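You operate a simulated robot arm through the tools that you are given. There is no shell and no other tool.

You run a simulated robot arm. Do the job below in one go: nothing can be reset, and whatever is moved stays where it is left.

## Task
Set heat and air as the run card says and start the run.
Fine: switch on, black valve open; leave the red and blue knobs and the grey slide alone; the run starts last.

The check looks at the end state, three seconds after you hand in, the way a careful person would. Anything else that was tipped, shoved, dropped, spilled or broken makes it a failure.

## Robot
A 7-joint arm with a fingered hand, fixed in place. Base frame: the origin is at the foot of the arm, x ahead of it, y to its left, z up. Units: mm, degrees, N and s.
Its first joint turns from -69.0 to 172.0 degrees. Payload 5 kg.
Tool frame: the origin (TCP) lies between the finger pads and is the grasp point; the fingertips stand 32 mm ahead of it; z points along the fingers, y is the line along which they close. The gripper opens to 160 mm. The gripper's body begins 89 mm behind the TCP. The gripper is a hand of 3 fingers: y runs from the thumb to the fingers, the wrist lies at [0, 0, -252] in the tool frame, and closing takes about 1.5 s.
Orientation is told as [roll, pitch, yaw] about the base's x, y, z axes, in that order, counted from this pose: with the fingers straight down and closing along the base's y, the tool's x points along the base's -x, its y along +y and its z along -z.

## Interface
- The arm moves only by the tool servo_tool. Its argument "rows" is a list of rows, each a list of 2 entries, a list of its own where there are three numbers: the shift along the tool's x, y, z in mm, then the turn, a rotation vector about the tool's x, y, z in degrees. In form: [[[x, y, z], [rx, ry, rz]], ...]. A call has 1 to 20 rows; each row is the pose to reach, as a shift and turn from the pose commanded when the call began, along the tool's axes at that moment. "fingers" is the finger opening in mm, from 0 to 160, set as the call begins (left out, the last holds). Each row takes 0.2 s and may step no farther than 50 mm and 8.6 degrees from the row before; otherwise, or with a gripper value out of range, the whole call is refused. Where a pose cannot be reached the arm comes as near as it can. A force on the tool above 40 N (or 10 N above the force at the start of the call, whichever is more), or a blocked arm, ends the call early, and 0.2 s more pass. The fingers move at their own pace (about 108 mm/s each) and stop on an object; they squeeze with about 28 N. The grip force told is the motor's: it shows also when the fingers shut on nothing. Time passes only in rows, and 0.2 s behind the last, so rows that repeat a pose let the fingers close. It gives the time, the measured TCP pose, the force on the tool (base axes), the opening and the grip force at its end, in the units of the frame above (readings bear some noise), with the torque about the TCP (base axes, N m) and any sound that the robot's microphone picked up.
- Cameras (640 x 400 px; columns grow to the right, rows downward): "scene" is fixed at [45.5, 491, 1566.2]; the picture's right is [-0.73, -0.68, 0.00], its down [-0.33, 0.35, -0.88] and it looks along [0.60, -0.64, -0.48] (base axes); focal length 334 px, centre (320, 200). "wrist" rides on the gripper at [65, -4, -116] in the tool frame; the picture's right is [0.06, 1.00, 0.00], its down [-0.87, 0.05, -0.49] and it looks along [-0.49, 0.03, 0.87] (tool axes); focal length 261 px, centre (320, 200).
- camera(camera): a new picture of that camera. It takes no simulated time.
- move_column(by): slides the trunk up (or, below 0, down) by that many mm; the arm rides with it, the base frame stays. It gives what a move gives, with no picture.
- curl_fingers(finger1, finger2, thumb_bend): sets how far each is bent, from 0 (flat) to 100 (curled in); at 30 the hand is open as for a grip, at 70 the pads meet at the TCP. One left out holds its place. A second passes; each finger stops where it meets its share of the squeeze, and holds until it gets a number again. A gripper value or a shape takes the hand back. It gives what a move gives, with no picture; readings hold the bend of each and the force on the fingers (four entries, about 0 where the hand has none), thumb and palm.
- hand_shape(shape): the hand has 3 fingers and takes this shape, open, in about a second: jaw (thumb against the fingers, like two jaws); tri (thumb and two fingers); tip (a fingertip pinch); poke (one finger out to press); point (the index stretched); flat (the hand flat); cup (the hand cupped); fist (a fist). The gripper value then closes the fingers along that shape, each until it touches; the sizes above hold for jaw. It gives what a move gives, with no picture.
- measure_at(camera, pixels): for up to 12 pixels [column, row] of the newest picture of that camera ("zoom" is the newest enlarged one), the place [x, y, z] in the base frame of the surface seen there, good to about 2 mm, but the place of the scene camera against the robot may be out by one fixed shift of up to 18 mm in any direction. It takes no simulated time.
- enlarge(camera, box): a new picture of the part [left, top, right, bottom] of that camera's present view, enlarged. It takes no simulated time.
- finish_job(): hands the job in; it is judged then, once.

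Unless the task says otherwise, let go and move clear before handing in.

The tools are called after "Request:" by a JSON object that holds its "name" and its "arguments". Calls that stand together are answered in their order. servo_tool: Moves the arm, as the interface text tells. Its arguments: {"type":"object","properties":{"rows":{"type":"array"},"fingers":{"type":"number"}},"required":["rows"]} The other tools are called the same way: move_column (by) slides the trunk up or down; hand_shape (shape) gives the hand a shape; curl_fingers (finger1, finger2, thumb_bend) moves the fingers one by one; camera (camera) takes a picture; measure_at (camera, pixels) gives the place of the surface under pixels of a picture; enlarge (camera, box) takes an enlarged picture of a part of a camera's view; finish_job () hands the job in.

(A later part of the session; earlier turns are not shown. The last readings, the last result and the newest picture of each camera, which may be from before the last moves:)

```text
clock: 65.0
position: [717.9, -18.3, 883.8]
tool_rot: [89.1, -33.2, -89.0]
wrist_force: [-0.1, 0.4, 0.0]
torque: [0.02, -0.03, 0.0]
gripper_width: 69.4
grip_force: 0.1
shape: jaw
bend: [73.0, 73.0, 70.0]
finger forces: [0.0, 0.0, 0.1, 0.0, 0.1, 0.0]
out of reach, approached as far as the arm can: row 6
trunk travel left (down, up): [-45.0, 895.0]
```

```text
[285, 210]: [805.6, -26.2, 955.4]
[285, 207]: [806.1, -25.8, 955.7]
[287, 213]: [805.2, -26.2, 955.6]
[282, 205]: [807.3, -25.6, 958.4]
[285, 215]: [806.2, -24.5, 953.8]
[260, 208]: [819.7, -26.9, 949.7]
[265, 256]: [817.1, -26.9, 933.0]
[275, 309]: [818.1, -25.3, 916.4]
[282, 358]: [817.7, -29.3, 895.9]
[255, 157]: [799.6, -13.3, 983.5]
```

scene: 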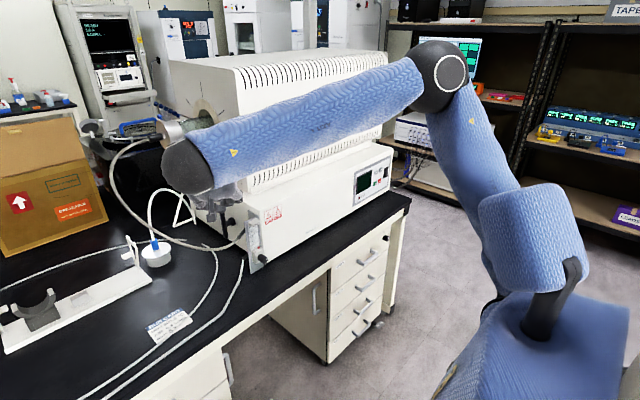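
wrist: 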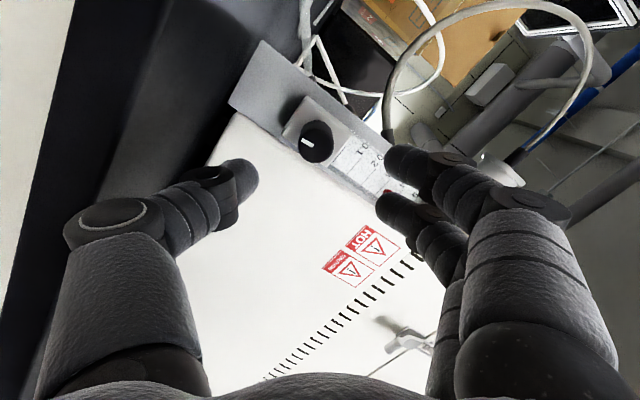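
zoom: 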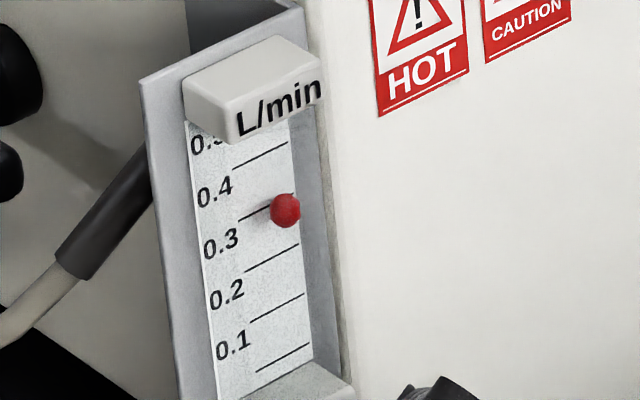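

The ball reads about 0.325, a bit high, so the knob needs about 13° back. I'll return the hand to its level roll, centred on the knob, for a fresh grip.

Request:
{"name": "servo_tool", "arguments": {"rows": [[[2, -1, 0], [0, 0, -7.5]], [[4, -2.5, 0], [0, 0, -15]], [[6, -3.5, 0], [0, 0, -22.5]], [[8, -5, 0], [0, 0, -30]], [[9.5, -5.8, 0], [0, 0, -37.5]], [[9.5, -5.8, 0], [0, 0, -45]], [[9.5, -5.8, 0], [0, 0, -52]], [[9.5, -5.8, 0], [0, 0, -52]]]}}

Request:
{"name": "camera", "arguments": {"camera": "wrist"}}

Request:
{"name": "enlarge", "arguments": {"camera": "wrist", "box": [260, 120, 400, 280]}}

Request:
{"name": "measure_at", "arguments": {"camera": "wrist", "pixels": [[321, 163], [321, 150]]}}

```text
clock: 66.8
position: [718.3, -12.9, 873.4]
tool_rot: [85.3, -85.2, -85.0]
wrist_force: [-0.4, 0.0, -0.2]
torque: [-0.04, -0.04, 0.0]
gripper_width: 69.6
grip_force: 0.0
shape: jaw
bend: [73.0, 73.0, 70.0]
finger forces: [0.0, 0.1, 0.0, 0.0, 0.0, 0.0]
trunk travel left (down, up): [-45.0, 895.0]
```

```text
taken
```

wrist: 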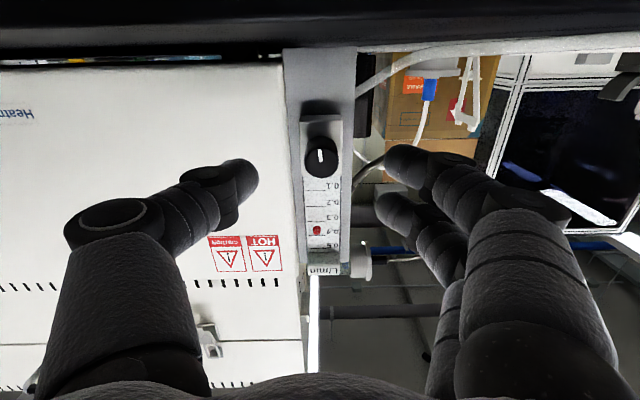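

```text
2.50 times, centred on (330, 200) of wrist
```

zoom: 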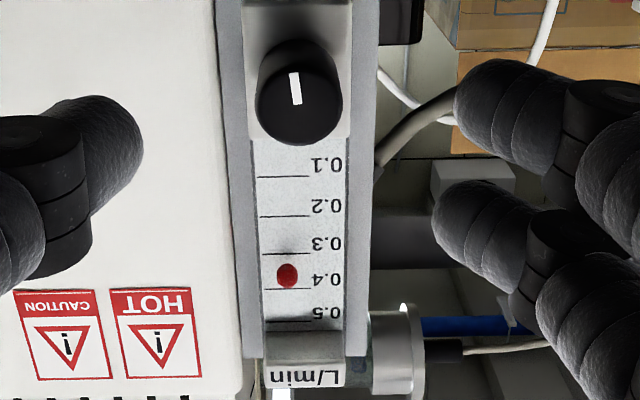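

```text
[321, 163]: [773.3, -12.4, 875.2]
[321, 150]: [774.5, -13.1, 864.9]
```

The level view shows the knob mark just short of straight down (about 175°), which agrees with about 0.32. I'll grip again and turn back by about 14°.

Request:
{"name": "servo_tool", "arguments": {"rows": [[[0, 0, 12], [0, 0, 0]], [[0, 0, 24], [0, 0, 0]], [[0, 0, 36], [0, 0, 0]], [[0, 0, 46], [0, 0, 0]], [[0, 0, 46], [0, 0, 0]]]}}

Request:
{"name": "servo_tool", "arguments": {"rows": [[[0, 0, 0], [0, 0, 0]], [[0, 0, 0], [0, 0, 0]], [[0, 0, 0], [0, 0, 0]], [[0, 0, 0], [0, 0, 0]], [[0, 0, 0], [0, 0, 0]]], "fingers": 12}}

Request:
{"name": "enlarge", "arguments": {"camera": "scene", "box": [250, 215, 270, 250]}}

Request:
{"name": "measure_at", "arguments": {"camera": "zoom", "pixels": [[285, 210], [285, 207], [287, 213]]}}

```text
clock: 68.0
position: [765.0, -11.7, 874.9]
tool_rot: [85.4, -85.1, -85.3]
wrist_force: [0.5, 0.3, 0.2]
torque: [-0.02, 0.02, 0.04]
gripper_width: 69.6
grip_force: 0.1
shape: jaw
bend: [73.0, 73.0, 70.0]
finger forces: [0.0, 0.0, 0.0, 0.1, 0.0, 0.0]
trunk travel left (down, up): [-45.0, 895.0]
```

```text
clock: 69.2
position: [764.7, -13.1, 873.4]
tool_rot: [85.3, -85.0, -85.3]
wrist_force: [3.8, -4.0, 1.1]
torque: [0.02, -0.02, -0.07]
gripper_width: 11.9
grip_force: 28.1
shape: jaw
bend: [71.0, 71.0, 70.0]
finger forces: [9.9, 11.3, 0.0, 0.1, 26.6, 0.1]
trunk travel left (down, up): [-45.0, 895.0]
```

```text
11.43 times, centred on (260, 232) of scene
```

zoom: 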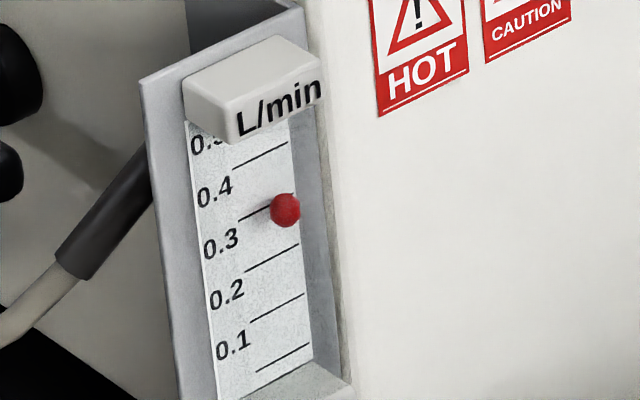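

```text
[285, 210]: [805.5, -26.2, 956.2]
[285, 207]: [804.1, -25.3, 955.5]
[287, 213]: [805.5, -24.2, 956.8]
```

The ball did not move during gripping. I'll turn back 14°.

Request:
{"name": "servo_tool", "arguments": {"rows": [[[0, 0, 0], [0, 0, -4]], [[0, 0, 0], [0, 0, -8]], [[0, 0, 0], [0, 0, -12]], [[0, 0, 0], [0, 0, -14]], [[0, 0, 0], [0, 0, -14]], [[0, 0, 0], [0, 0, -14]]]}}

Request:
{"name": "enlarge", "arguments": {"camera": "scene", "box": [250, 215, 270, 250]}}

Request:
{"name": "measure_at", "arguments": {"camera": "zoom", "pixels": [[287, 224], [287, 220], [289, 228], [285, 216]]}}

```text
clock: 70.6
position: [765.5, -13.1, 874.2]
tool_rot: [-87.3, -81.0, 87.5]
wrist_force: [7.7, -2.8, 1.7]
torque: [0.02, -0.01, -0.07]
gripper_width: 11.8
grip_force: 27.9
shape: jaw
bend: [71.0, 71.0, 70.0]
finger forces: [10.3, 11.9, 0.0, 0.0, 26.3, 0.0]
trunk travel left (down, up): [-45.0, 895.0]
```

```text
11.43 times, centred on (260, 232) of scene
```

zoom: 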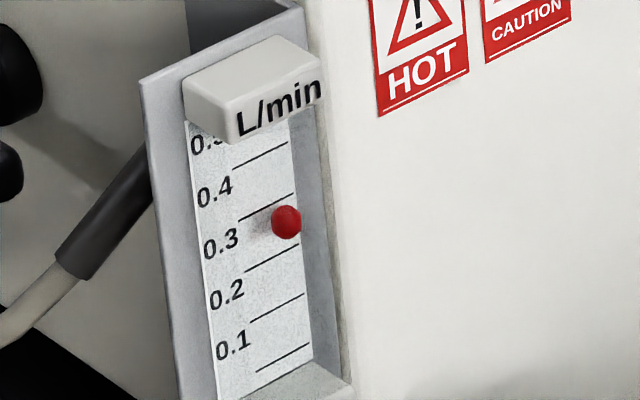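

```text
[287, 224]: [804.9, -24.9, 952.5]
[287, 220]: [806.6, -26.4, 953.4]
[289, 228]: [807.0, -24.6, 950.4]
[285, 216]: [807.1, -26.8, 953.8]
```

The ball is at about z 952, very near 0.30, with little side force this time. I'll release and check.

Request:
{"name": "servo_tool", "arguments": {"rows": [[[0, 0, 0], [0, 0, 0]], [[0, 0, 0], [0, 0, 0]], [[0, 0, 0], [0, 0, 0]], [[0, 0, -15], [0, 0, 0]], [[0, 0, -35], [0, 0, 0]], [[0, 0, -48], [0, 0, 0]]], "fingers": 70}}

Request:
{"name": "enlarge", "arguments": {"camera": "scene", "box": [250, 215, 270, 250]}}

Request:
{"name": "measure_at", "arguments": {"camera": "zoom", "pixels": [[287, 224], [287, 220], [289, 228], [285, 216]]}}

Request:
{"name": "camera", "arguments": {"camera": "wrist"}}

Request:
{"name": "enlarge", "arguments": {"camera": "wrist", "box": [260, 120, 400, 280]}}

```text
clock: 72.0
position: [717.2, -12.4, 874.0]
tool_rot: [-87.4, -81.0, 87.6]
wrist_force: [0.4, -0.2, -0.1]
torque: [0.01, -0.04, 0.0]
gripper_width: 69.3
grip_force: 0.1
shape: jaw
bend: [73.0, 73.0, 70.0]
finger forces: [0.0, 0.0, 0.1, 0.1, 0.1, 0.0]
trunk travel left (down, up): [-45.0, 895.0]
```

```text
11.43 times, centred on (260, 232) of scene
```

zoom: 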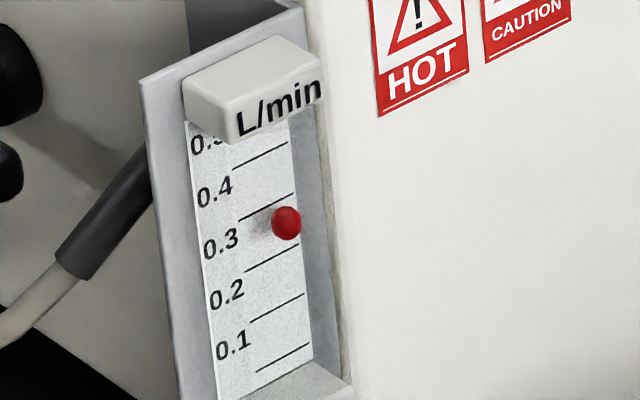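

```text
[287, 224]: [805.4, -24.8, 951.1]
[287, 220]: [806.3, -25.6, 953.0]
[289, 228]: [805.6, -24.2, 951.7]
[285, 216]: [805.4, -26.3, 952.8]
```

```text
taken
```

wrist: 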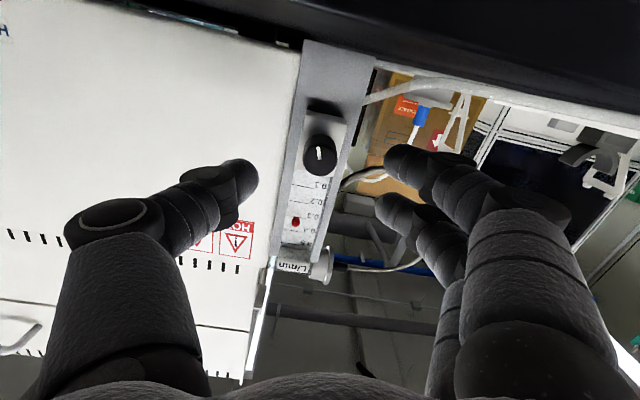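

```text
2.50 times, centred on (330, 200) of wrist
```

zoom: 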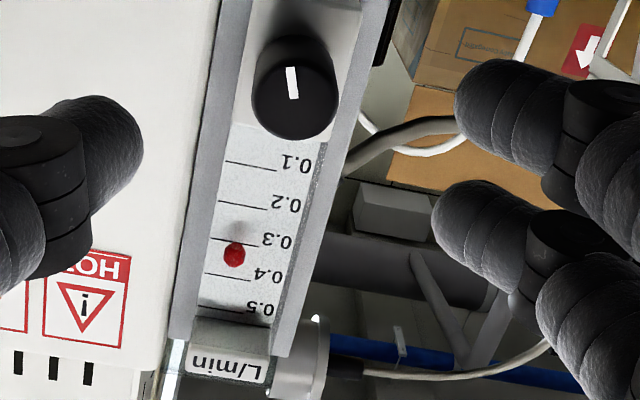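

The valve is open and the float has settled at 0.30 by the measured heights and the parallax-corrected wrist view. Next I'll straighten the hand and travel right along the front to the control panel.

Request:
{"name": "servo_tool", "arguments": {"rows": [[[0, 0, -4], [0, 0, 4.5]], [[0, 0, -8], [0, 0, 9]]]}}

Request:
{"name": "servo_tool", "arguments": {"rows": [[[-5, -45, 0], [0, 0, 0]], [[-10, -90, 0], [0, 0, 0]], [[-15, -135, 0], [0, 0, 0]], [[-20, -180, 0], [0, 0, 0]], [[-25, -225, 0], [0, 0, 0]], [[-30, -270, 0], [0, 0, 0]], [[-35, -315, 0], [0, 0, 0]], [[-40, -360, 0], [0, 0, 0]], [[-45, -405, 0], [0, 0, 0]], [[-50, -450, 0], [0, 0, 0]], [[-55, -495, 0], [0, 0, 0]], [[-60, -540, 0], [0, 0, 0]], [[-60, -585, 0], [0, 0, 0]], [[-60, -630, 0], [0, 0, 0]]]}}

Request:
{"name": "camera", "arguments": {"camera": "scene"}}

Request:
{"name": "camera", "arguments": {"camera": "wrist"}}

```text
clock: 72.6
position: [709.1, -13.7, 874.7]
tool_rot: [4.2, -89.6, -4.0]
wrist_force: [0.0, -0.2, 0.2]
torque: [-0.02, -0.04, 0.02]
gripper_width: 69.4
grip_force: 0.1
shape: jaw
bend: [73.0, 73.0, 70.0]
finger forces: [0.0, 0.1, 0.1, 0.1, 0.0, 0.0]
trunk travel left (down, up): [-45.0, 895.0]
```

```text
clock: 75.6
position: [710.0, -642.1, 934.1]
tool_rot: [-7.8, -89.6, 8.1]
wrist_force: [1.3, 0.7, 0.3]
torque: [0.02, 0.03, -0.06]
gripper_width: 69.8
grip_force: 0.0
shape: jaw
bend: [73.0, 73.0, 70.0]
finger forces: [0.0, 0.0, 0.0, 0.0, 0.1, 0.0]
trunk travel left (down, up): [-45.0, 895.0]
```

```text
taken
```

scene: 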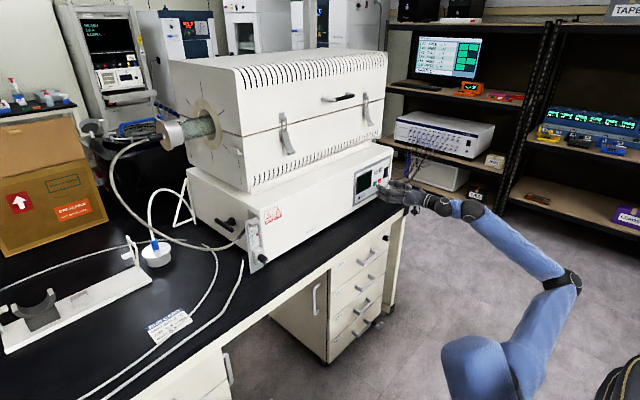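

```text
taken
```

wrist: 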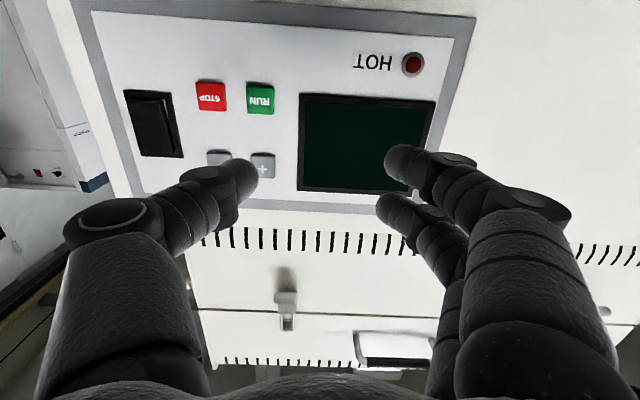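

The reach is fine, and the panel is clear in the wrist view: rocker at (152,123), STOP (211,96), RUN (260,99), + (262,165). I'll zoom in and measure.

Request:
{"name": "enlarge", "arguments": {"camera": "wrist", "box": [90, 60, 310, 200]}}

Request:
{"name": "measure_at", "arguments": {"camera": "wrist", "pixels": [[262, 165], [220, 157], [260, 99], [211, 96], [148, 100], [152, 123], [158, 148], [130, 95], [170, 95], [140, 155], [180, 152], [365, 145]]}}

```text
2.86 times, centred on (200, 130) of wrist
```

zoom: 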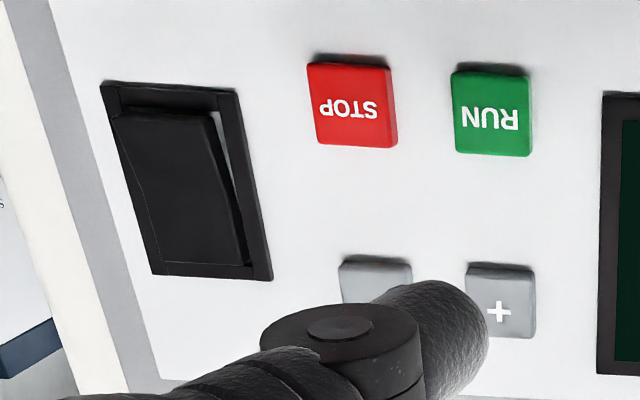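

```text
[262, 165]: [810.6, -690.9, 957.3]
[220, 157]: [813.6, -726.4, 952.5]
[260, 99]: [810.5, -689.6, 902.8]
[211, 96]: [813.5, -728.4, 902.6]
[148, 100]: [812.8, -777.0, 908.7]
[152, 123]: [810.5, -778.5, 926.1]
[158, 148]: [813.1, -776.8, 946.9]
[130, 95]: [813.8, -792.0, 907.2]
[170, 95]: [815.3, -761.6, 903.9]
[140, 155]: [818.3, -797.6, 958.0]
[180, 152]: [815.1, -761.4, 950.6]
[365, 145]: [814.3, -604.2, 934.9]
```

I need to see which half of the rocker is in. I'll zoom in on it from both cameras.

Request:
{"name": "enlarge", "arguments": {"camera": "wrist", "box": [115, 80, 195, 165]}}

Request:
{"name": "measure_at", "arguments": {"camera": "zoom", "pixels": [[200, 100], [210, 130], [220, 160], [235, 200], [245, 230], [255, 260], [270, 300], [280, 330], [300, 90], [370, 330]]}}

Request:
{"name": "enlarge", "arguments": {"camera": "scene", "box": [370, 160, 400, 190]}}

```text
4.71 times, centred on (155, 122) of wrist
```

zoom: 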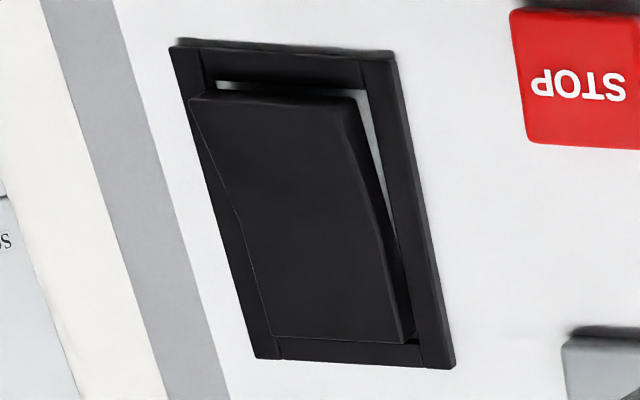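

```text
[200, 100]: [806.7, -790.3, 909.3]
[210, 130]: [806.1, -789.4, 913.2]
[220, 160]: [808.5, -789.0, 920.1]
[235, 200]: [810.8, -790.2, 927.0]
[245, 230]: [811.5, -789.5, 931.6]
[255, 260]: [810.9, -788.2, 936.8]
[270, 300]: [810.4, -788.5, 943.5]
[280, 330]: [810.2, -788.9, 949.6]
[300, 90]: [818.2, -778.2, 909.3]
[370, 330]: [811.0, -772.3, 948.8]
```

```text
13.33 times, centred on (385, 175) of scene
```

zoom: 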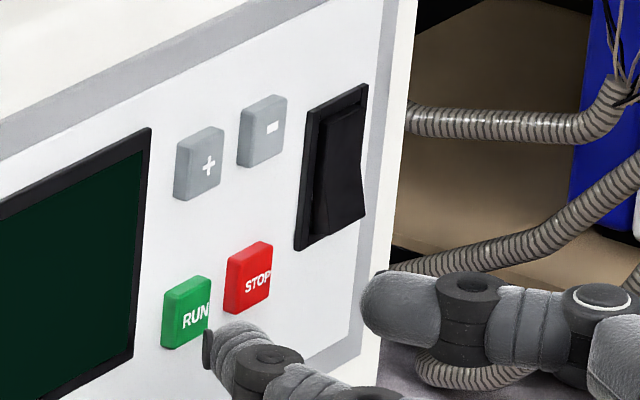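

The rocker's lower half stands out (x≈806 at z 909) and its upper half is in, so pressing the lower half switches it on. I'll form a pointing finger here, clear of the panel, and see where its tip is.

Request:
{"name": "hand_shape", "arguments": {"shape": "point"}}

Request:
{"name": "camera", "arguments": {"camera": "wrist"}}

Request:
{"name": "enlarge", "arguments": {"camera": "scene", "box": [350, 140, 430, 220]}}

```text
clock: 76.5
position: [709.8, -641.4, 932.8]
tool_rot: [2.0, -89.6, -1.9]
wrist_force: [0.4, -1.0, -0.2]
torque: [0.0, -0.01, 0.03]
gripper_width: 0.2
grip_force: 0.0
shape: point
bend: [11.0, 88.0, 46.0]
finger forces: [0.1, 0.1, 0.1, 0.0, 0.1, 0.1]
trunk travel left (down, up): [-45.0, 895.0]
```

```text
taken
```

wrist: 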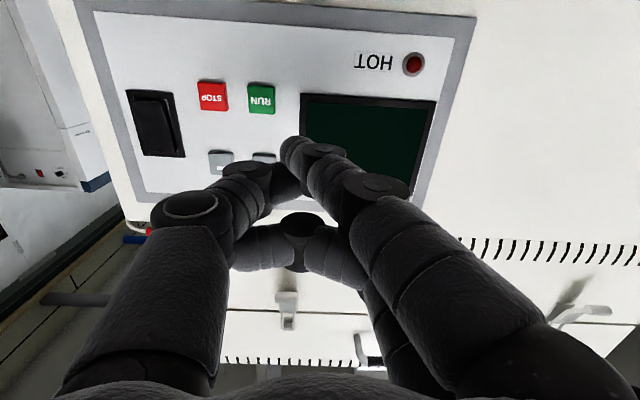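

```text
5.00 times, centred on (390, 180) of scene
```

zoom: 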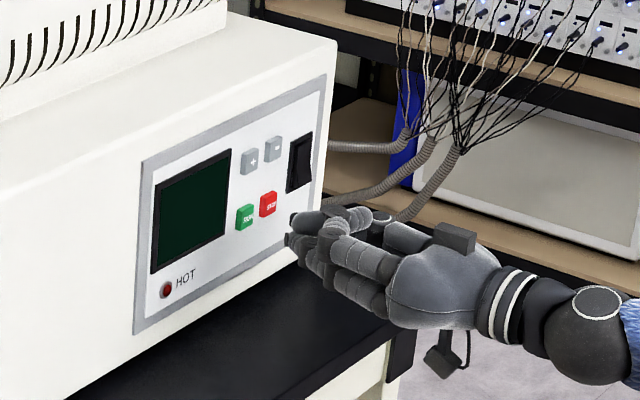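

The index is stretched toward the axis with its tip at about (293,150). I'll let it settle and measure.

Request:
{"name": "servo_tool", "arguments": {"rows": [[[0, 0, 0], [0, 0, 0]], [[0, 0, 0], [0, 0, 0]], [[0, 0, 0], [0, 0, 0]]]}}

Request:
{"name": "camera", "arguments": {"camera": "wrist"}}

Request:
{"name": "enlarge", "arguments": {"camera": "wrist", "box": [200, 110, 380, 260]}}

Request:
{"name": "enlarge", "arguments": {"camera": "scene", "box": [380, 165, 430, 215]}}

```text
clock: 77.3
position: [710.2, -641.6, 934.9]
tool_rot: [2.1, -89.6, -2.0]
wrist_force: [0.0, 0.1, -1.0]
torque: [0.01, -0.02, 0.01]
gripper_width: 0.0
grip_force: 0.0
shape: point
bend: [11.0, 88.0, 46.0]
finger forces: [0.0, 0.0, 0.0, 0.1, 0.0, 0.0]
trunk travel left (down, up): [-45.0, 895.0]
```

```text
taken
```

wrist: 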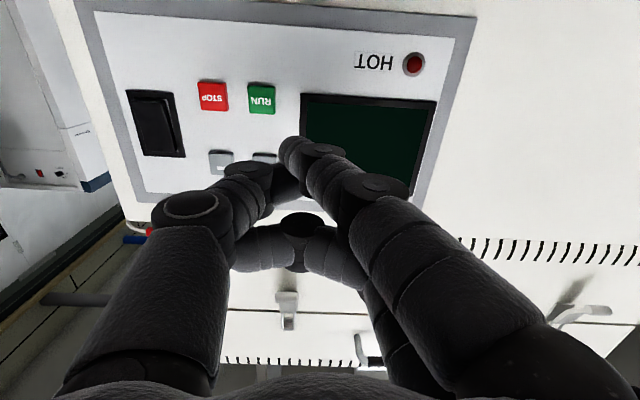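

```text
2.67 times, centred on (290, 185) of wrist
```

zoom: 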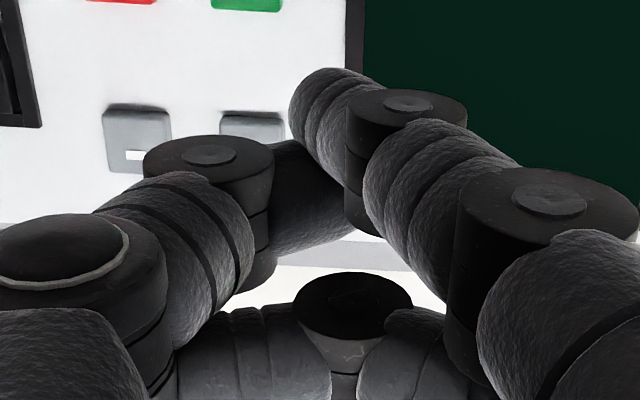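

```text
8.00 times, centred on (405, 190) of scene
```

zoom: 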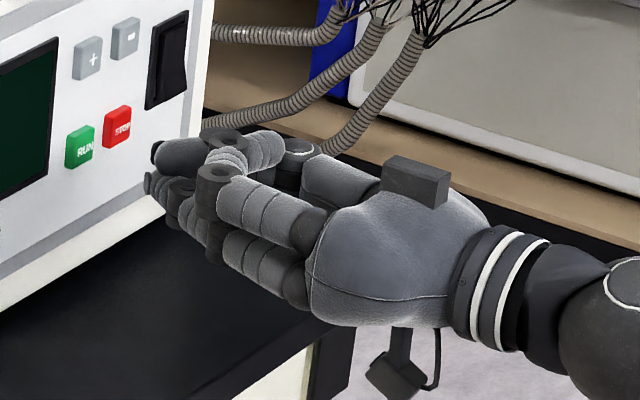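

I'll measure the index tip and the thumb.

Request:
{"name": "enlarge", "arguments": {"camera": "wrist", "box": [200, 110, 380, 260]}}

Request:
{"name": "measure_at", "arguments": {"camera": "zoom", "pixels": [[300, 95], [320, 75], [340, 71], [340, 100], [365, 80], [320, 120], [300, 160], [290, 200], [200, 155], [310, 300], [408, 105], [330, 180]]}}

Request:
{"name": "enlarge", "arguments": {"camera": "scene", "box": [380, 165, 430, 215]}}

Request:
{"name": "measure_at", "arguments": {"camera": "zoom", "pixels": [[152, 185], [160, 195], [160, 152], [180, 150], [185, 215], [155, 178]]}}

```text
2.67 times, centred on (290, 185) of wrist
```

zoom: 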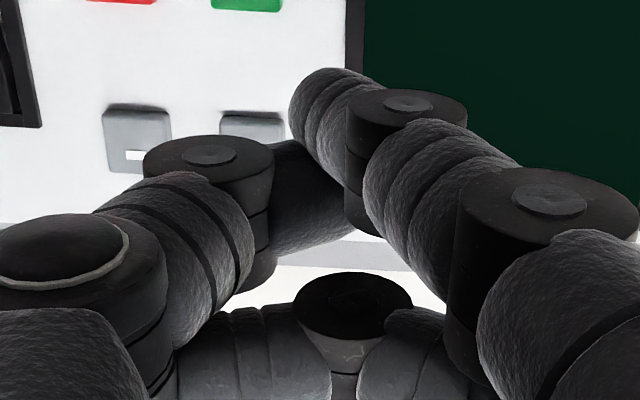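

```text
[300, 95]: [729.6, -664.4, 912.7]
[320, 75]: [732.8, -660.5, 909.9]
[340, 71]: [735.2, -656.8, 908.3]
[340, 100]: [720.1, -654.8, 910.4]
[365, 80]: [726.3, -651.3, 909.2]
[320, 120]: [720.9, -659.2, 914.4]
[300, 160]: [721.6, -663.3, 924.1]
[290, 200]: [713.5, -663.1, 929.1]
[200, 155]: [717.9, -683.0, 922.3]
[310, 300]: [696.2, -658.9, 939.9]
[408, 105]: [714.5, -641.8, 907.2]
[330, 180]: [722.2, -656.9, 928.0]
```

```text
8.00 times, centred on (405, 190) of scene
```

zoom: 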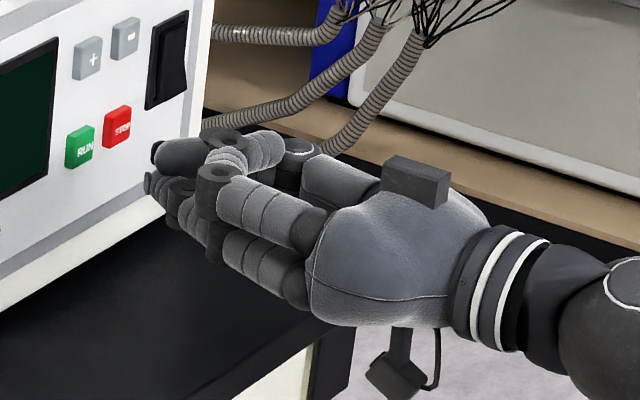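

```text
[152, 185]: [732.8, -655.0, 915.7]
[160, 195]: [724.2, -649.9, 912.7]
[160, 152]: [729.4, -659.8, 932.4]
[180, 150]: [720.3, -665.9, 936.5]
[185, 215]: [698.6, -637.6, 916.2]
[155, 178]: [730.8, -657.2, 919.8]
```

The index tip is at about (736,-658,915), but the thumb tip stands nearly as far forward beside it. I'll curl the thumb in so only the index sticks out.

Request:
{"name": "curl_fingers", "arguments": {"thumb_bend": 100}}

Request:
{"name": "camera", "arguments": {"camera": "wrist"}}

Request:
{"name": "enlarge", "arguments": {"camera": "wrist", "box": [200, 110, 380, 260]}}

Request:
{"name": "enlarge", "arguments": {"camera": "scene", "box": [380, 165, 430, 215]}}

```text
clock: 78.3
position: [709.0, -642.3, 934.2]
tool_rot: [1.9, -89.6, -1.8]
wrist_force: [-0.7, 0.4, -0.2]
torque: [0.01, 0.01, -0.02]
gripper_width: 4.8
grip_force: 0.1
shape: fingers
bend: [18.0, 92.0, 92.0]
finger forces: [0.0, 0.0, 0.0, 0.1, 0.2, 0.0]
trunk travel left (down, up): [-45.0, 895.0]
```

```text
taken
```

wrist: 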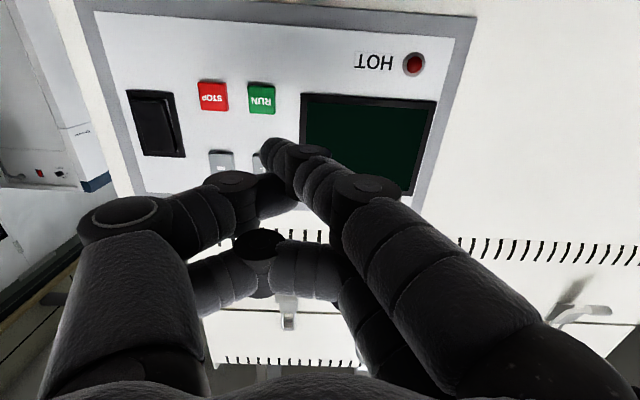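

```text
2.67 times, centred on (290, 185) of wrist
```

zoom: 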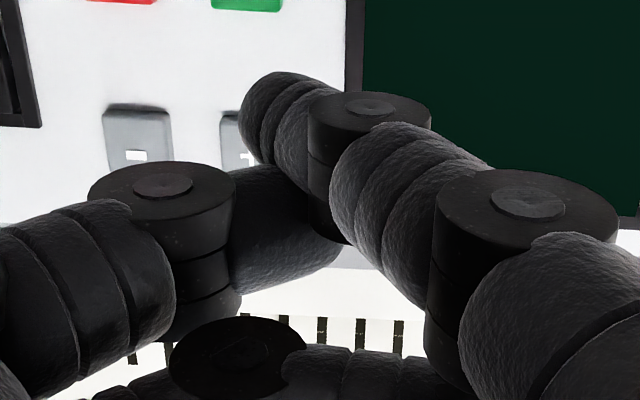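

```text
8.00 times, centred on (405, 190) of scene
```

zoom: 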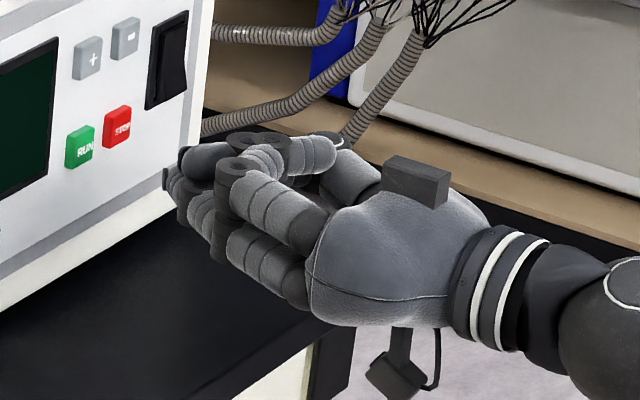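

The index bent a little with it. I'll set the index straighter, with the other two fully curled.

Request:
{"name": "curl_fingers", "arguments": {"finger1": 5, "finger2": 100, "thumb_bend": 100}}

Request:
{"name": "camera", "arguments": {"camera": "wrist"}}

Request:
{"name": "enlarge", "arguments": {"camera": "scene", "box": [380, 165, 430, 215]}}

```text
clock: 79.3
position: [709.3, -642.5, 934.8]
tool_rot: [2.3, -89.6, -2.1]
wrist_force: [0.1, -0.1, -1.0]
torque: [0.0, 0.0, 0.01]
gripper_width: 91.5
grip_force: 0.0
shape: fingers
bend: [5.0, 100.0, 90.0]
finger forces: [0.0, 0.0, 0.0, 0.1, 0.0, 0.0]
trunk travel left (down, up): [-45.0, 895.0]
```

```text
taken
```

wrist: 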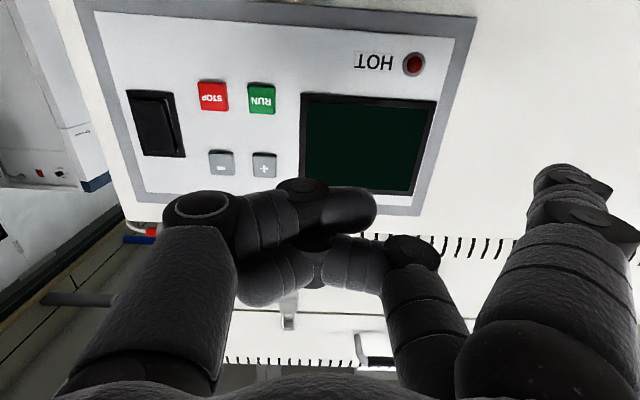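

```text
8.00 times, centred on (405, 190) of scene
```

zoom: 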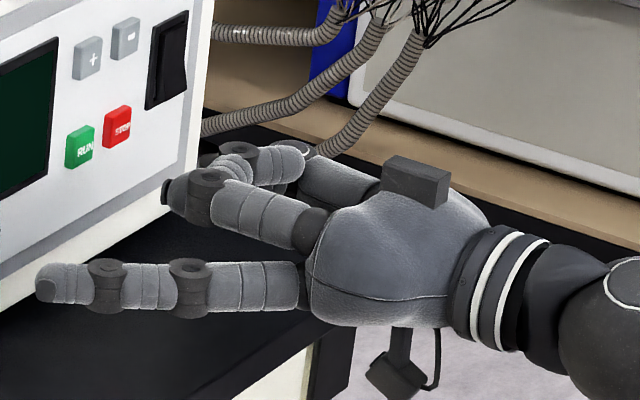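

The index now stands straight and alone, tip at (42,290) in the zoom, and the others are well back. I'll measure its tip.

Request:
{"name": "measure_at", "arguments": {"camera": "zoom", "pixels": [[40, 290], [48, 285], [60, 272], [60, 295], [75, 285], [170, 190]]}}

Request:
{"name": "measure_at", "arguments": {"camera": "wrist", "pixels": [[550, 170], [562, 168], [545, 185], [575, 172], [560, 195], [370, 195], [264, 165], [222, 163], [262, 98], [213, 96], [152, 105], [150, 95]]}}

```text
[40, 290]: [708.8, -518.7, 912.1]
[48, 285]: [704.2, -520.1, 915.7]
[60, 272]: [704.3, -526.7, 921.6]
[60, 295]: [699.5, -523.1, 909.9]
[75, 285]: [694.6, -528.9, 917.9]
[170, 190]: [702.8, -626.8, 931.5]
```

```text
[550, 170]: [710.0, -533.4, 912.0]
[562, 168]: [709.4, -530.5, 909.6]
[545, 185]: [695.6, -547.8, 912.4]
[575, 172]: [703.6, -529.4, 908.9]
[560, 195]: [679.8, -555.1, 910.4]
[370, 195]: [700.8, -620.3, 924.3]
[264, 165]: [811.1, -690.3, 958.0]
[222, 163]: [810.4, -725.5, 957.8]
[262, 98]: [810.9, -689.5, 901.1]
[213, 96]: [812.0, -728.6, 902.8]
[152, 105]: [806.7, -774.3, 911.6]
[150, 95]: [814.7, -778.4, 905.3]
```

The index splays too far sideways (tip only about 10 mm ahead of the knuckles). I'll bend it to about 35 so it points more forward.

Request:
{"name": "curl_fingers", "arguments": {"finger1": 35}}

Request:
{"name": "camera", "arguments": {"camera": "wrist"}}

Request:
{"name": "enlarge", "arguments": {"camera": "scene", "box": [380, 165, 430, 215]}}

```text
clock: 80.3
position: [709.1, -643.2, 935.3]
tool_rot: [1.7, -89.6, -1.6]
wrist_force: [-0.2, -0.1, 0.1]
torque: [-0.01, 0.0, 0.02]
gripper_width: 58.9
grip_force: 0.1
shape: fingers
bend: [35.0, 100.0, 90.0]
finger forces: [0.0, 0.0, 0.1, 0.0, 0.1, 0.0]
trunk travel left (down, up): [-45.0, 895.0]
```

```text
taken
```

wrist: 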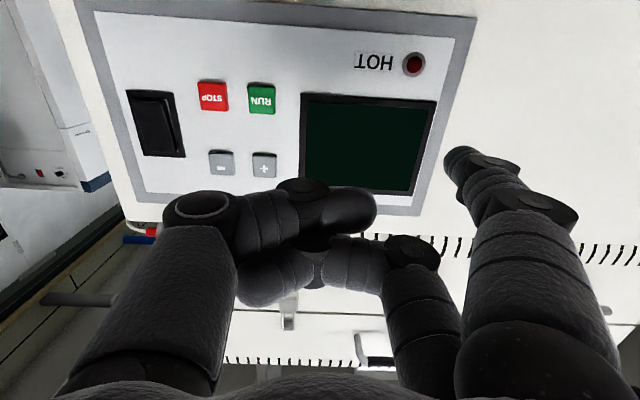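

```text
8.00 times, centred on (405, 190) of scene
```

zoom: 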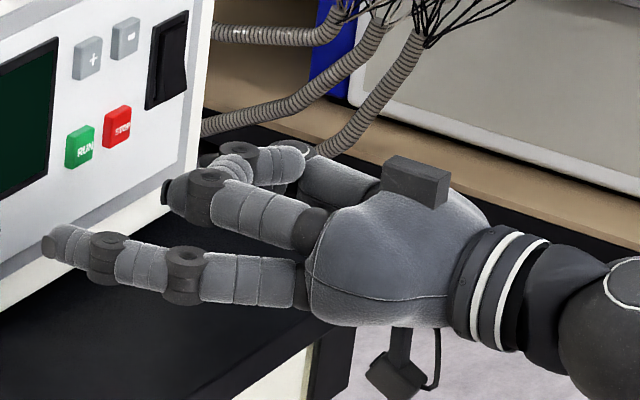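

Request:
{"name": "measure_at", "arguments": {"camera": "zoom", "pixels": [[47, 243], [50, 235], [55, 250], [60, 235], [165, 190], [230, 160]]}}

Request:
{"name": "measure_at", "arguments": {"camera": "wrist", "pixels": [[450, 158], [458, 150], [465, 149], [455, 170], [475, 155], [450, 165]]}}

Request:
{"name": "enlarge", "arguments": {"camera": "wrist", "box": [420, 120, 540, 220]}}

```text
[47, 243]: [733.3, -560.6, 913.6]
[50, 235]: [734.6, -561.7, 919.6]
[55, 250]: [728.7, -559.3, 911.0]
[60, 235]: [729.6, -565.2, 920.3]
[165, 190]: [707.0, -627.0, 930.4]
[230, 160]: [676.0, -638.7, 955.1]
```

```text
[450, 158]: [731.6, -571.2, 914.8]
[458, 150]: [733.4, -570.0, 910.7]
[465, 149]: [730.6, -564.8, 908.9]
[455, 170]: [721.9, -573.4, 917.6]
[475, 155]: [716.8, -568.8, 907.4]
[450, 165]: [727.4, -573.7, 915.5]
```

```text
4.00 times, centred on (480, 170) of wrist
```

zoom: 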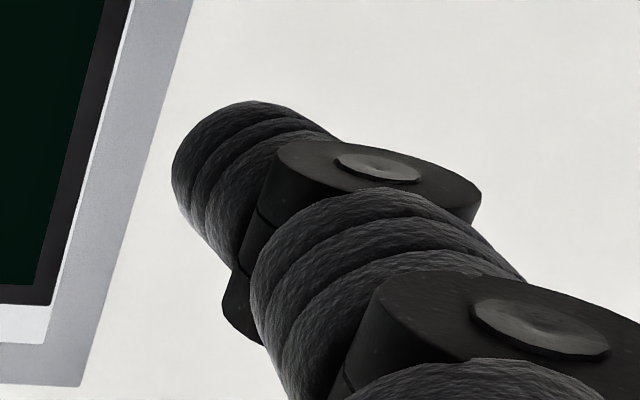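

The index tip is about 30 mm ahead of, 81 mm left of and 17 mm below the TCP, well clear of the curled knuckles. I'll move right until the tip faces the rocker's lower half, staying about 40 mm off the panel.

Request:
{"name": "servo_tool", "arguments": {"rows": [[[1, -36, 4], [0, 0, 0]], [[2, -72, 8], [0, 0, 0]], [[3, -108, 12], [0, 0, 0]], [[4, -144, 17], [0, 0, 0]], [[5, -180, 21], [0, 0, 0]], [[6, -216, 26], [0, 0, 0]], [[6, -216, 26], [0, 0, 0]]]}}

Request:
{"name": "camera", "arguments": {"camera": "wrist"}}

Request:
{"name": "camera", "arguments": {"camera": "scene"}}

```text
clock: 81.9
position: [735.4, -861.7, 926.3]
tool_rot: [4.6, -89.7, -4.6]
wrist_force: [1.0, -0.3, 0.0]
torque: [0.01, 0.0, 0.01]
gripper_width: 59.2
grip_force: 0.1
shape: fingers
bend: [35.0, 100.0, 90.0]
finger forces: [0.1, 0.0, 0.0, 0.0, 0.0, 0.1]
trunk travel left (down, up): [-45.0, 895.0]
```

```text
taken
```

wrist: 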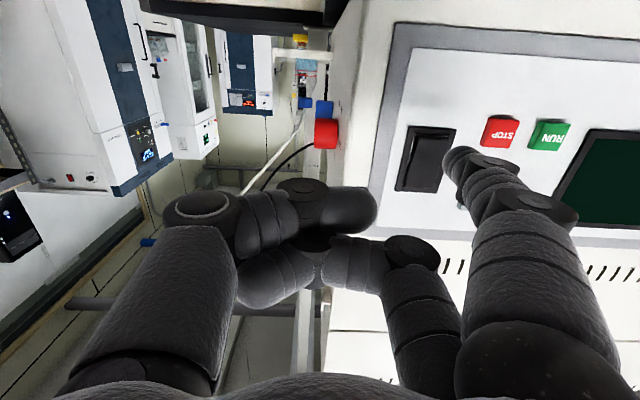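

```text
taken
```

scene: 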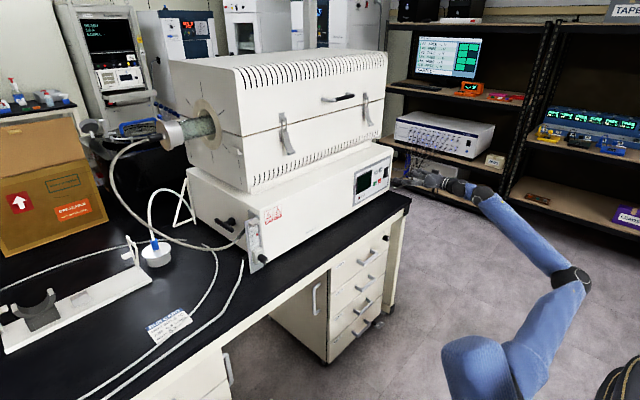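

The tip is in front of the rocker, and the red and blue knobs are on the right end at (325,130) and (325,108). I'll measure those and the alignment.

Request:
{"name": "measure_at", "arguments": {"camera": "wrist", "pixels": [[325, 133], [325, 108], [316, 145], [425, 140], [428, 165], [420, 180], [450, 158], [458, 150], [405, 185], [445, 130], [345, 60]]}}

Request:
{"name": "enlarge", "arguments": {"camera": "wrist", "box": [290, 80, 510, 220]}}

Request:
{"name": "enlarge", "arguments": {"camera": "scene", "box": [370, 155, 430, 205]}}

```text
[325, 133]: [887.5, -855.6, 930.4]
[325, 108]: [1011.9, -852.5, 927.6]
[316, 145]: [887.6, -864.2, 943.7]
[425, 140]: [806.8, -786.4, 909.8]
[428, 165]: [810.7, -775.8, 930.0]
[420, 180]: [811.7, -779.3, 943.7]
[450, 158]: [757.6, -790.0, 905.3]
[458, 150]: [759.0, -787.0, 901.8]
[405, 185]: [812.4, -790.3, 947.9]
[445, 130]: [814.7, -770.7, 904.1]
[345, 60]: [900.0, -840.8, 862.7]
```

```text
2.86 times, centred on (400, 150) of wrist
```

zoom: 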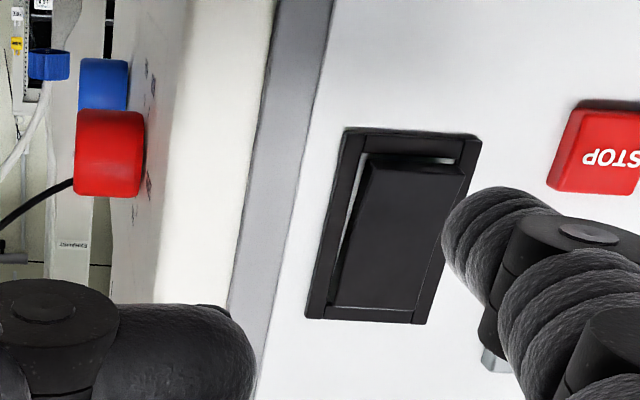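

```text
8.00 times, centred on (400, 180) of scene
```

zoom: 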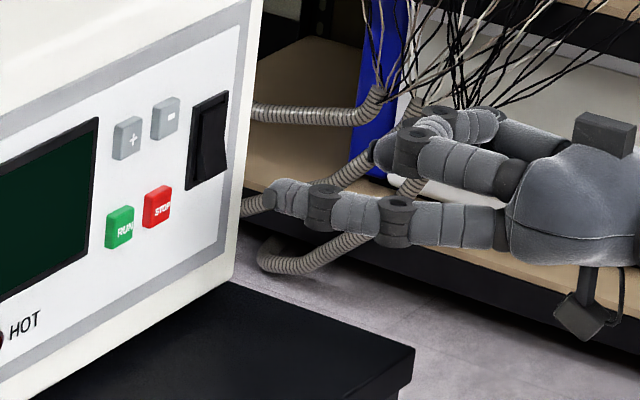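

Red knob is at x≥887, out of my way, and the tip is aligned with the lower half of the rocker at (−778, 911). I'll press it gently.

Request:
{"name": "servo_tool", "arguments": {"rows": [[[0, 2, 15], [0, 0, 0]], [[0, 2, 30], [0, 0, 0]], [[0, 2, 36], [0, 0, 0]], [[0, 2, 41], [0, 0, 0]], [[0, 2, 45], [0, 0, 0]], [[0, 2, 48], [0, 0, 0]], [[0, 2, 51], [0, 0, 0]]]}}

Request:
{"name": "camera", "arguments": {"camera": "wrist"}}

Request:
{"name": "enlarge", "arguments": {"camera": "scene", "box": [350, 155, 410, 215]}}

```text
clock: 83.3
position: [782.6, -860.6, 929.1]
tool_rot: [-2.2, -89.7, 2.1]
wrist_force: [-52.2, -13.5, -15.1]
torque: [-1.44, 1.18, 4.14]
gripper_width: 63.2
grip_force: 26.5
shape: fingers
bend: [39.0, 100.0, 90.0]
finger forces: [53.5, 0.0, 0.0, 0.0, 0.0, 0.0]
trunk travel left (down, up): [-45.0, 895.0]
stopped in row 6: the force on the tool passed its limit at 45 N (the readings are from after the stop); the commanded pose is now the measured one
```

```text
taken
```

wrist: 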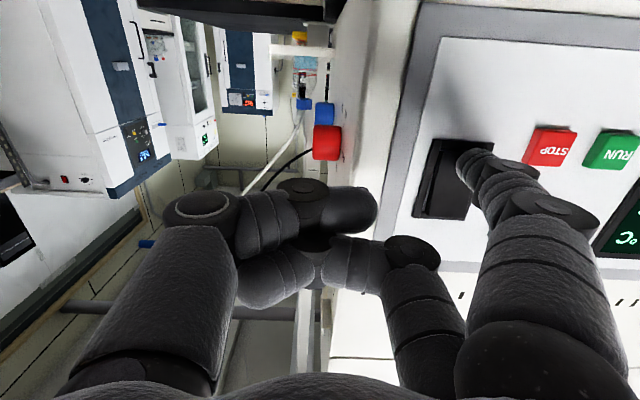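

```text
6.67 times, centred on (380, 185) of scene
```

zoom: 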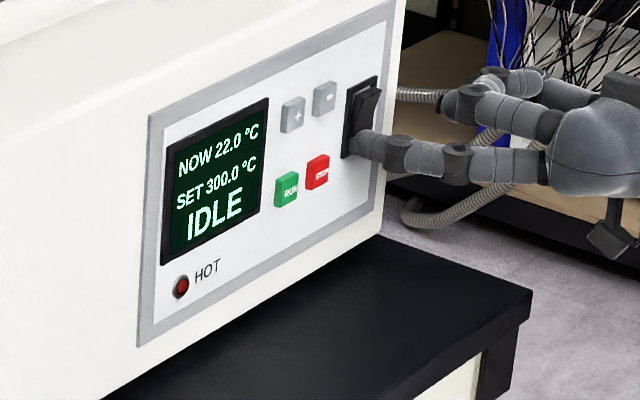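

The display is lit: NOW 22.0, SET 300.0, IDLE. The set point must come down to 200.0, so I'll back off and go to the − button.

Request:
{"name": "servo_tool", "arguments": {"rows": [[[0, 0, -20], [0, 0, 0]], [[0, 0, -40], [0, 0, 0]], [[-23, 27, -40], [0, 0, 0]], [[-46, 54, -40], [0, 0, 0]], [[-46, 54, -40], [0, 0, 0]]]}}

Request:
{"name": "camera", "arguments": {"camera": "wrist"}}

Request:
{"name": "enlarge", "arguments": {"camera": "wrist", "box": [380, 90, 620, 240]}}

Request:
{"name": "enlarge", "arguments": {"camera": "scene", "box": [350, 155, 410, 215]}}

```text
clock: 84.5
position: [745.3, -802.4, 975.1]
tool_rot: [-5.3, -89.7, 5.4]
wrist_force: [0.1, 0.4, 0.1]
torque: [0.02, 0.01, 0.02]
gripper_width: 58.7
grip_force: 0.0
shape: fingers
bend: [35.0, 100.0, 90.0]
finger forces: [0.0, 0.0, 0.1, 0.0, 0.0, 0.0]
trunk travel left (down, up): [-45.0, 895.0]
```

```text
taken
```

wrist: 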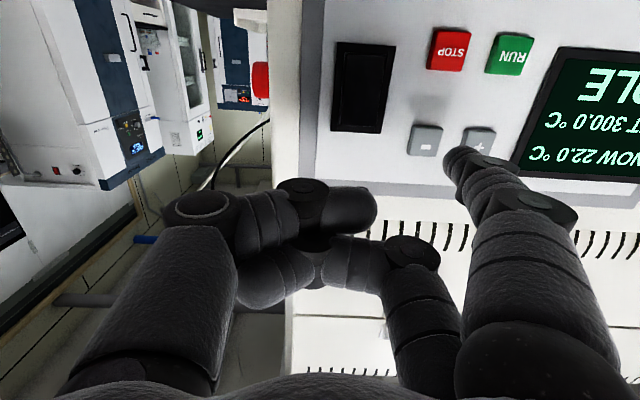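

```text
2.67 times, centred on (500, 165) of wrist
```

zoom: 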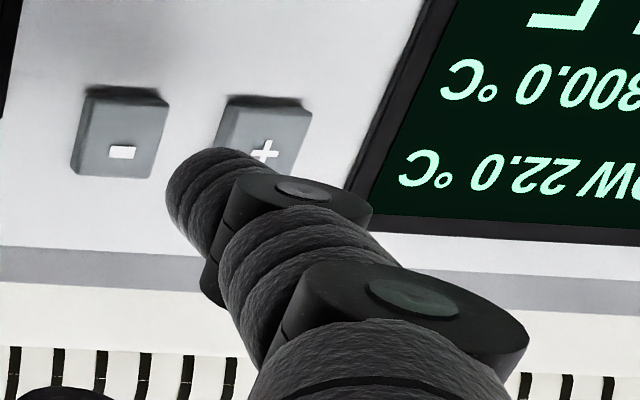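

```text
6.67 times, centred on (380, 185) of scene
```

zoom: 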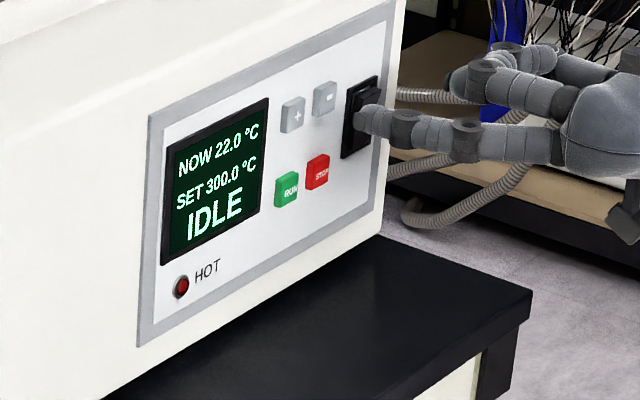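

The switch stays on, and the tip is about 4 mm left of the − button's middle. I'll press − once and read the display.

Request:
{"name": "servo_tool", "arguments": {"rows": [[[0, -4, 15], [0, 0, 0]], [[0, -4, 28], [0, 0, 0]], [[0, -4, 34], [0, 0, 0]], [[0, -4, 37], [0, 0, 0]], [[0, -4, 39], [0, 0, 0]], [[0, -4, 41], [0, 0, 0]]]}}

Request:
{"name": "enlarge", "arguments": {"camera": "scene", "box": [350, 155, 410, 215]}}

Request:
{"name": "camera", "arguments": {"camera": "wrist"}}

```text
clock: 86.0
position: [784.7, -809.0, 976.0]
tool_rot: [12.5, -89.7, -12.4]
wrist_force: [-59.4, -20.2, -13.1]
torque: [-1.44, 1.19, 4.92]
gripper_width: 61.9
grip_force: 29.7
shape: fingers
bend: [38.0, 100.0, 90.0]
finger forces: [60.1, 0.0, 0.0, 0.1, 0.0, 0.0]
trunk travel left (down, up): [-45.0, 895.0]
heard: click
stopped in row 6: the force on the tool passed its limit at 43 N (the readings are from after the stop); the commanded pose is now the measured one
```

```text
6.67 times, centred on (380, 185) of scene
```

zoom: 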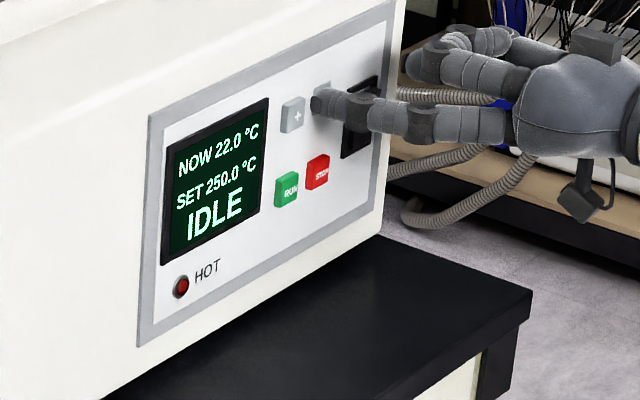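

```text
taken
```

wrist: 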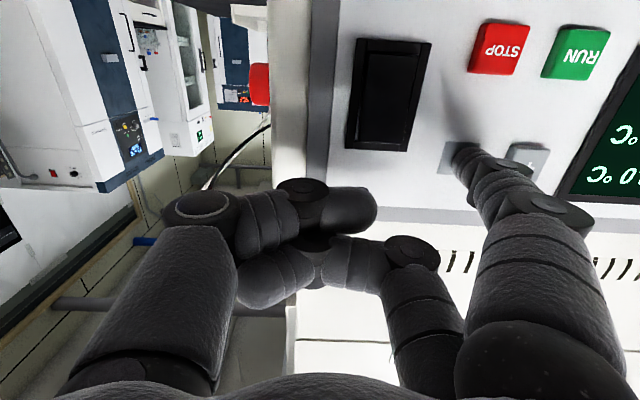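

A click was heard and SET reads 250.0, so one press is −50. I'll back off and press − once more.

Request:
{"name": "servo_tool", "arguments": {"rows": [[[0, 1, -10], [0, 0, 0]], [[0, 3, -20], [0, 0, 0]], [[0, 3, -20], [0, 0, 0]]]}}

Request:
{"name": "enlarge", "arguments": {"camera": "scene", "box": [350, 155, 410, 215]}}

```text
clock: 86.8
position: [766.3, -802.9, 975.2]
tool_rot: [-3.6, -89.7, 3.8]
wrist_force: [0.8, 0.3, 0.5]
torque: [0.02, 0.03, 0.01]
gripper_width: 58.4
grip_force: 0.1
shape: fingers
bend: [35.0, 100.0, 90.0]
finger forces: [0.0, 0.1, 0.0, 0.0, 0.0, 0.1]
trunk travel left (down, up): [-45.0, 895.0]
```

```text
6.67 times, centred on (380, 185) of scene
```

zoom: 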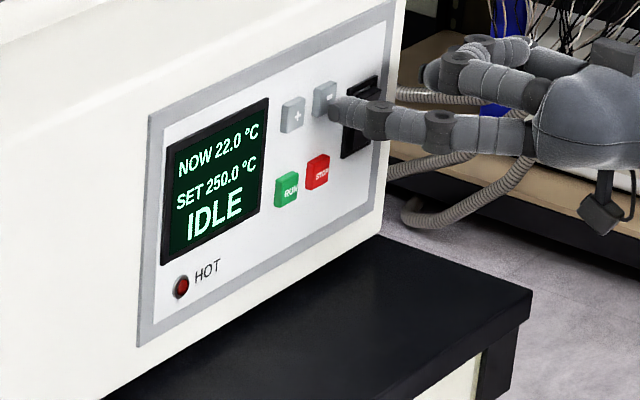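

SET shows a steady 250.0. Pressing − again.

Request:
{"name": "servo_tool", "arguments": {"rows": [[[0, -4, 7], [0, 0, 0]], [[0, -4, 12], [0, 0, 0]], [[0, -4, 15], [0, 0, 0]], [[0, -4, 17], [0, 0, 0]], [[0, -4, 19], [0, 0, 0]]]}}

Request:
{"name": "enlarge", "arguments": {"camera": "scene", "box": [350, 155, 410, 215]}}

```text
clock: 88.0
position: [784.5, -810.4, 974.4]
tool_rot: [18.6, -89.6, -18.5]
wrist_force: [-63.6, -23.0, -13.3]
torque: [-1.49, 1.23, 5.29]
gripper_width: 62.6
grip_force: 32.2
shape: fingers
bend: [38.0, 100.0, 90.0]
finger forces: [64.2, 0.0, 0.0, 0.1, 0.1, 0.1]
trunk travel left (down, up): [-45.0, 895.0]
heard: click
stopped in row 5: the force on the tool passed its limit at 46 N (the readings are from after the stop); the commanded pose is now the measured one
```

```text
6.67 times, centred on (380, 185) of scene
```

zoom: 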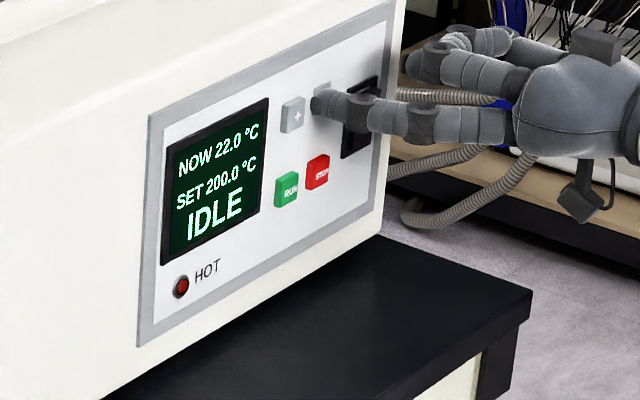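

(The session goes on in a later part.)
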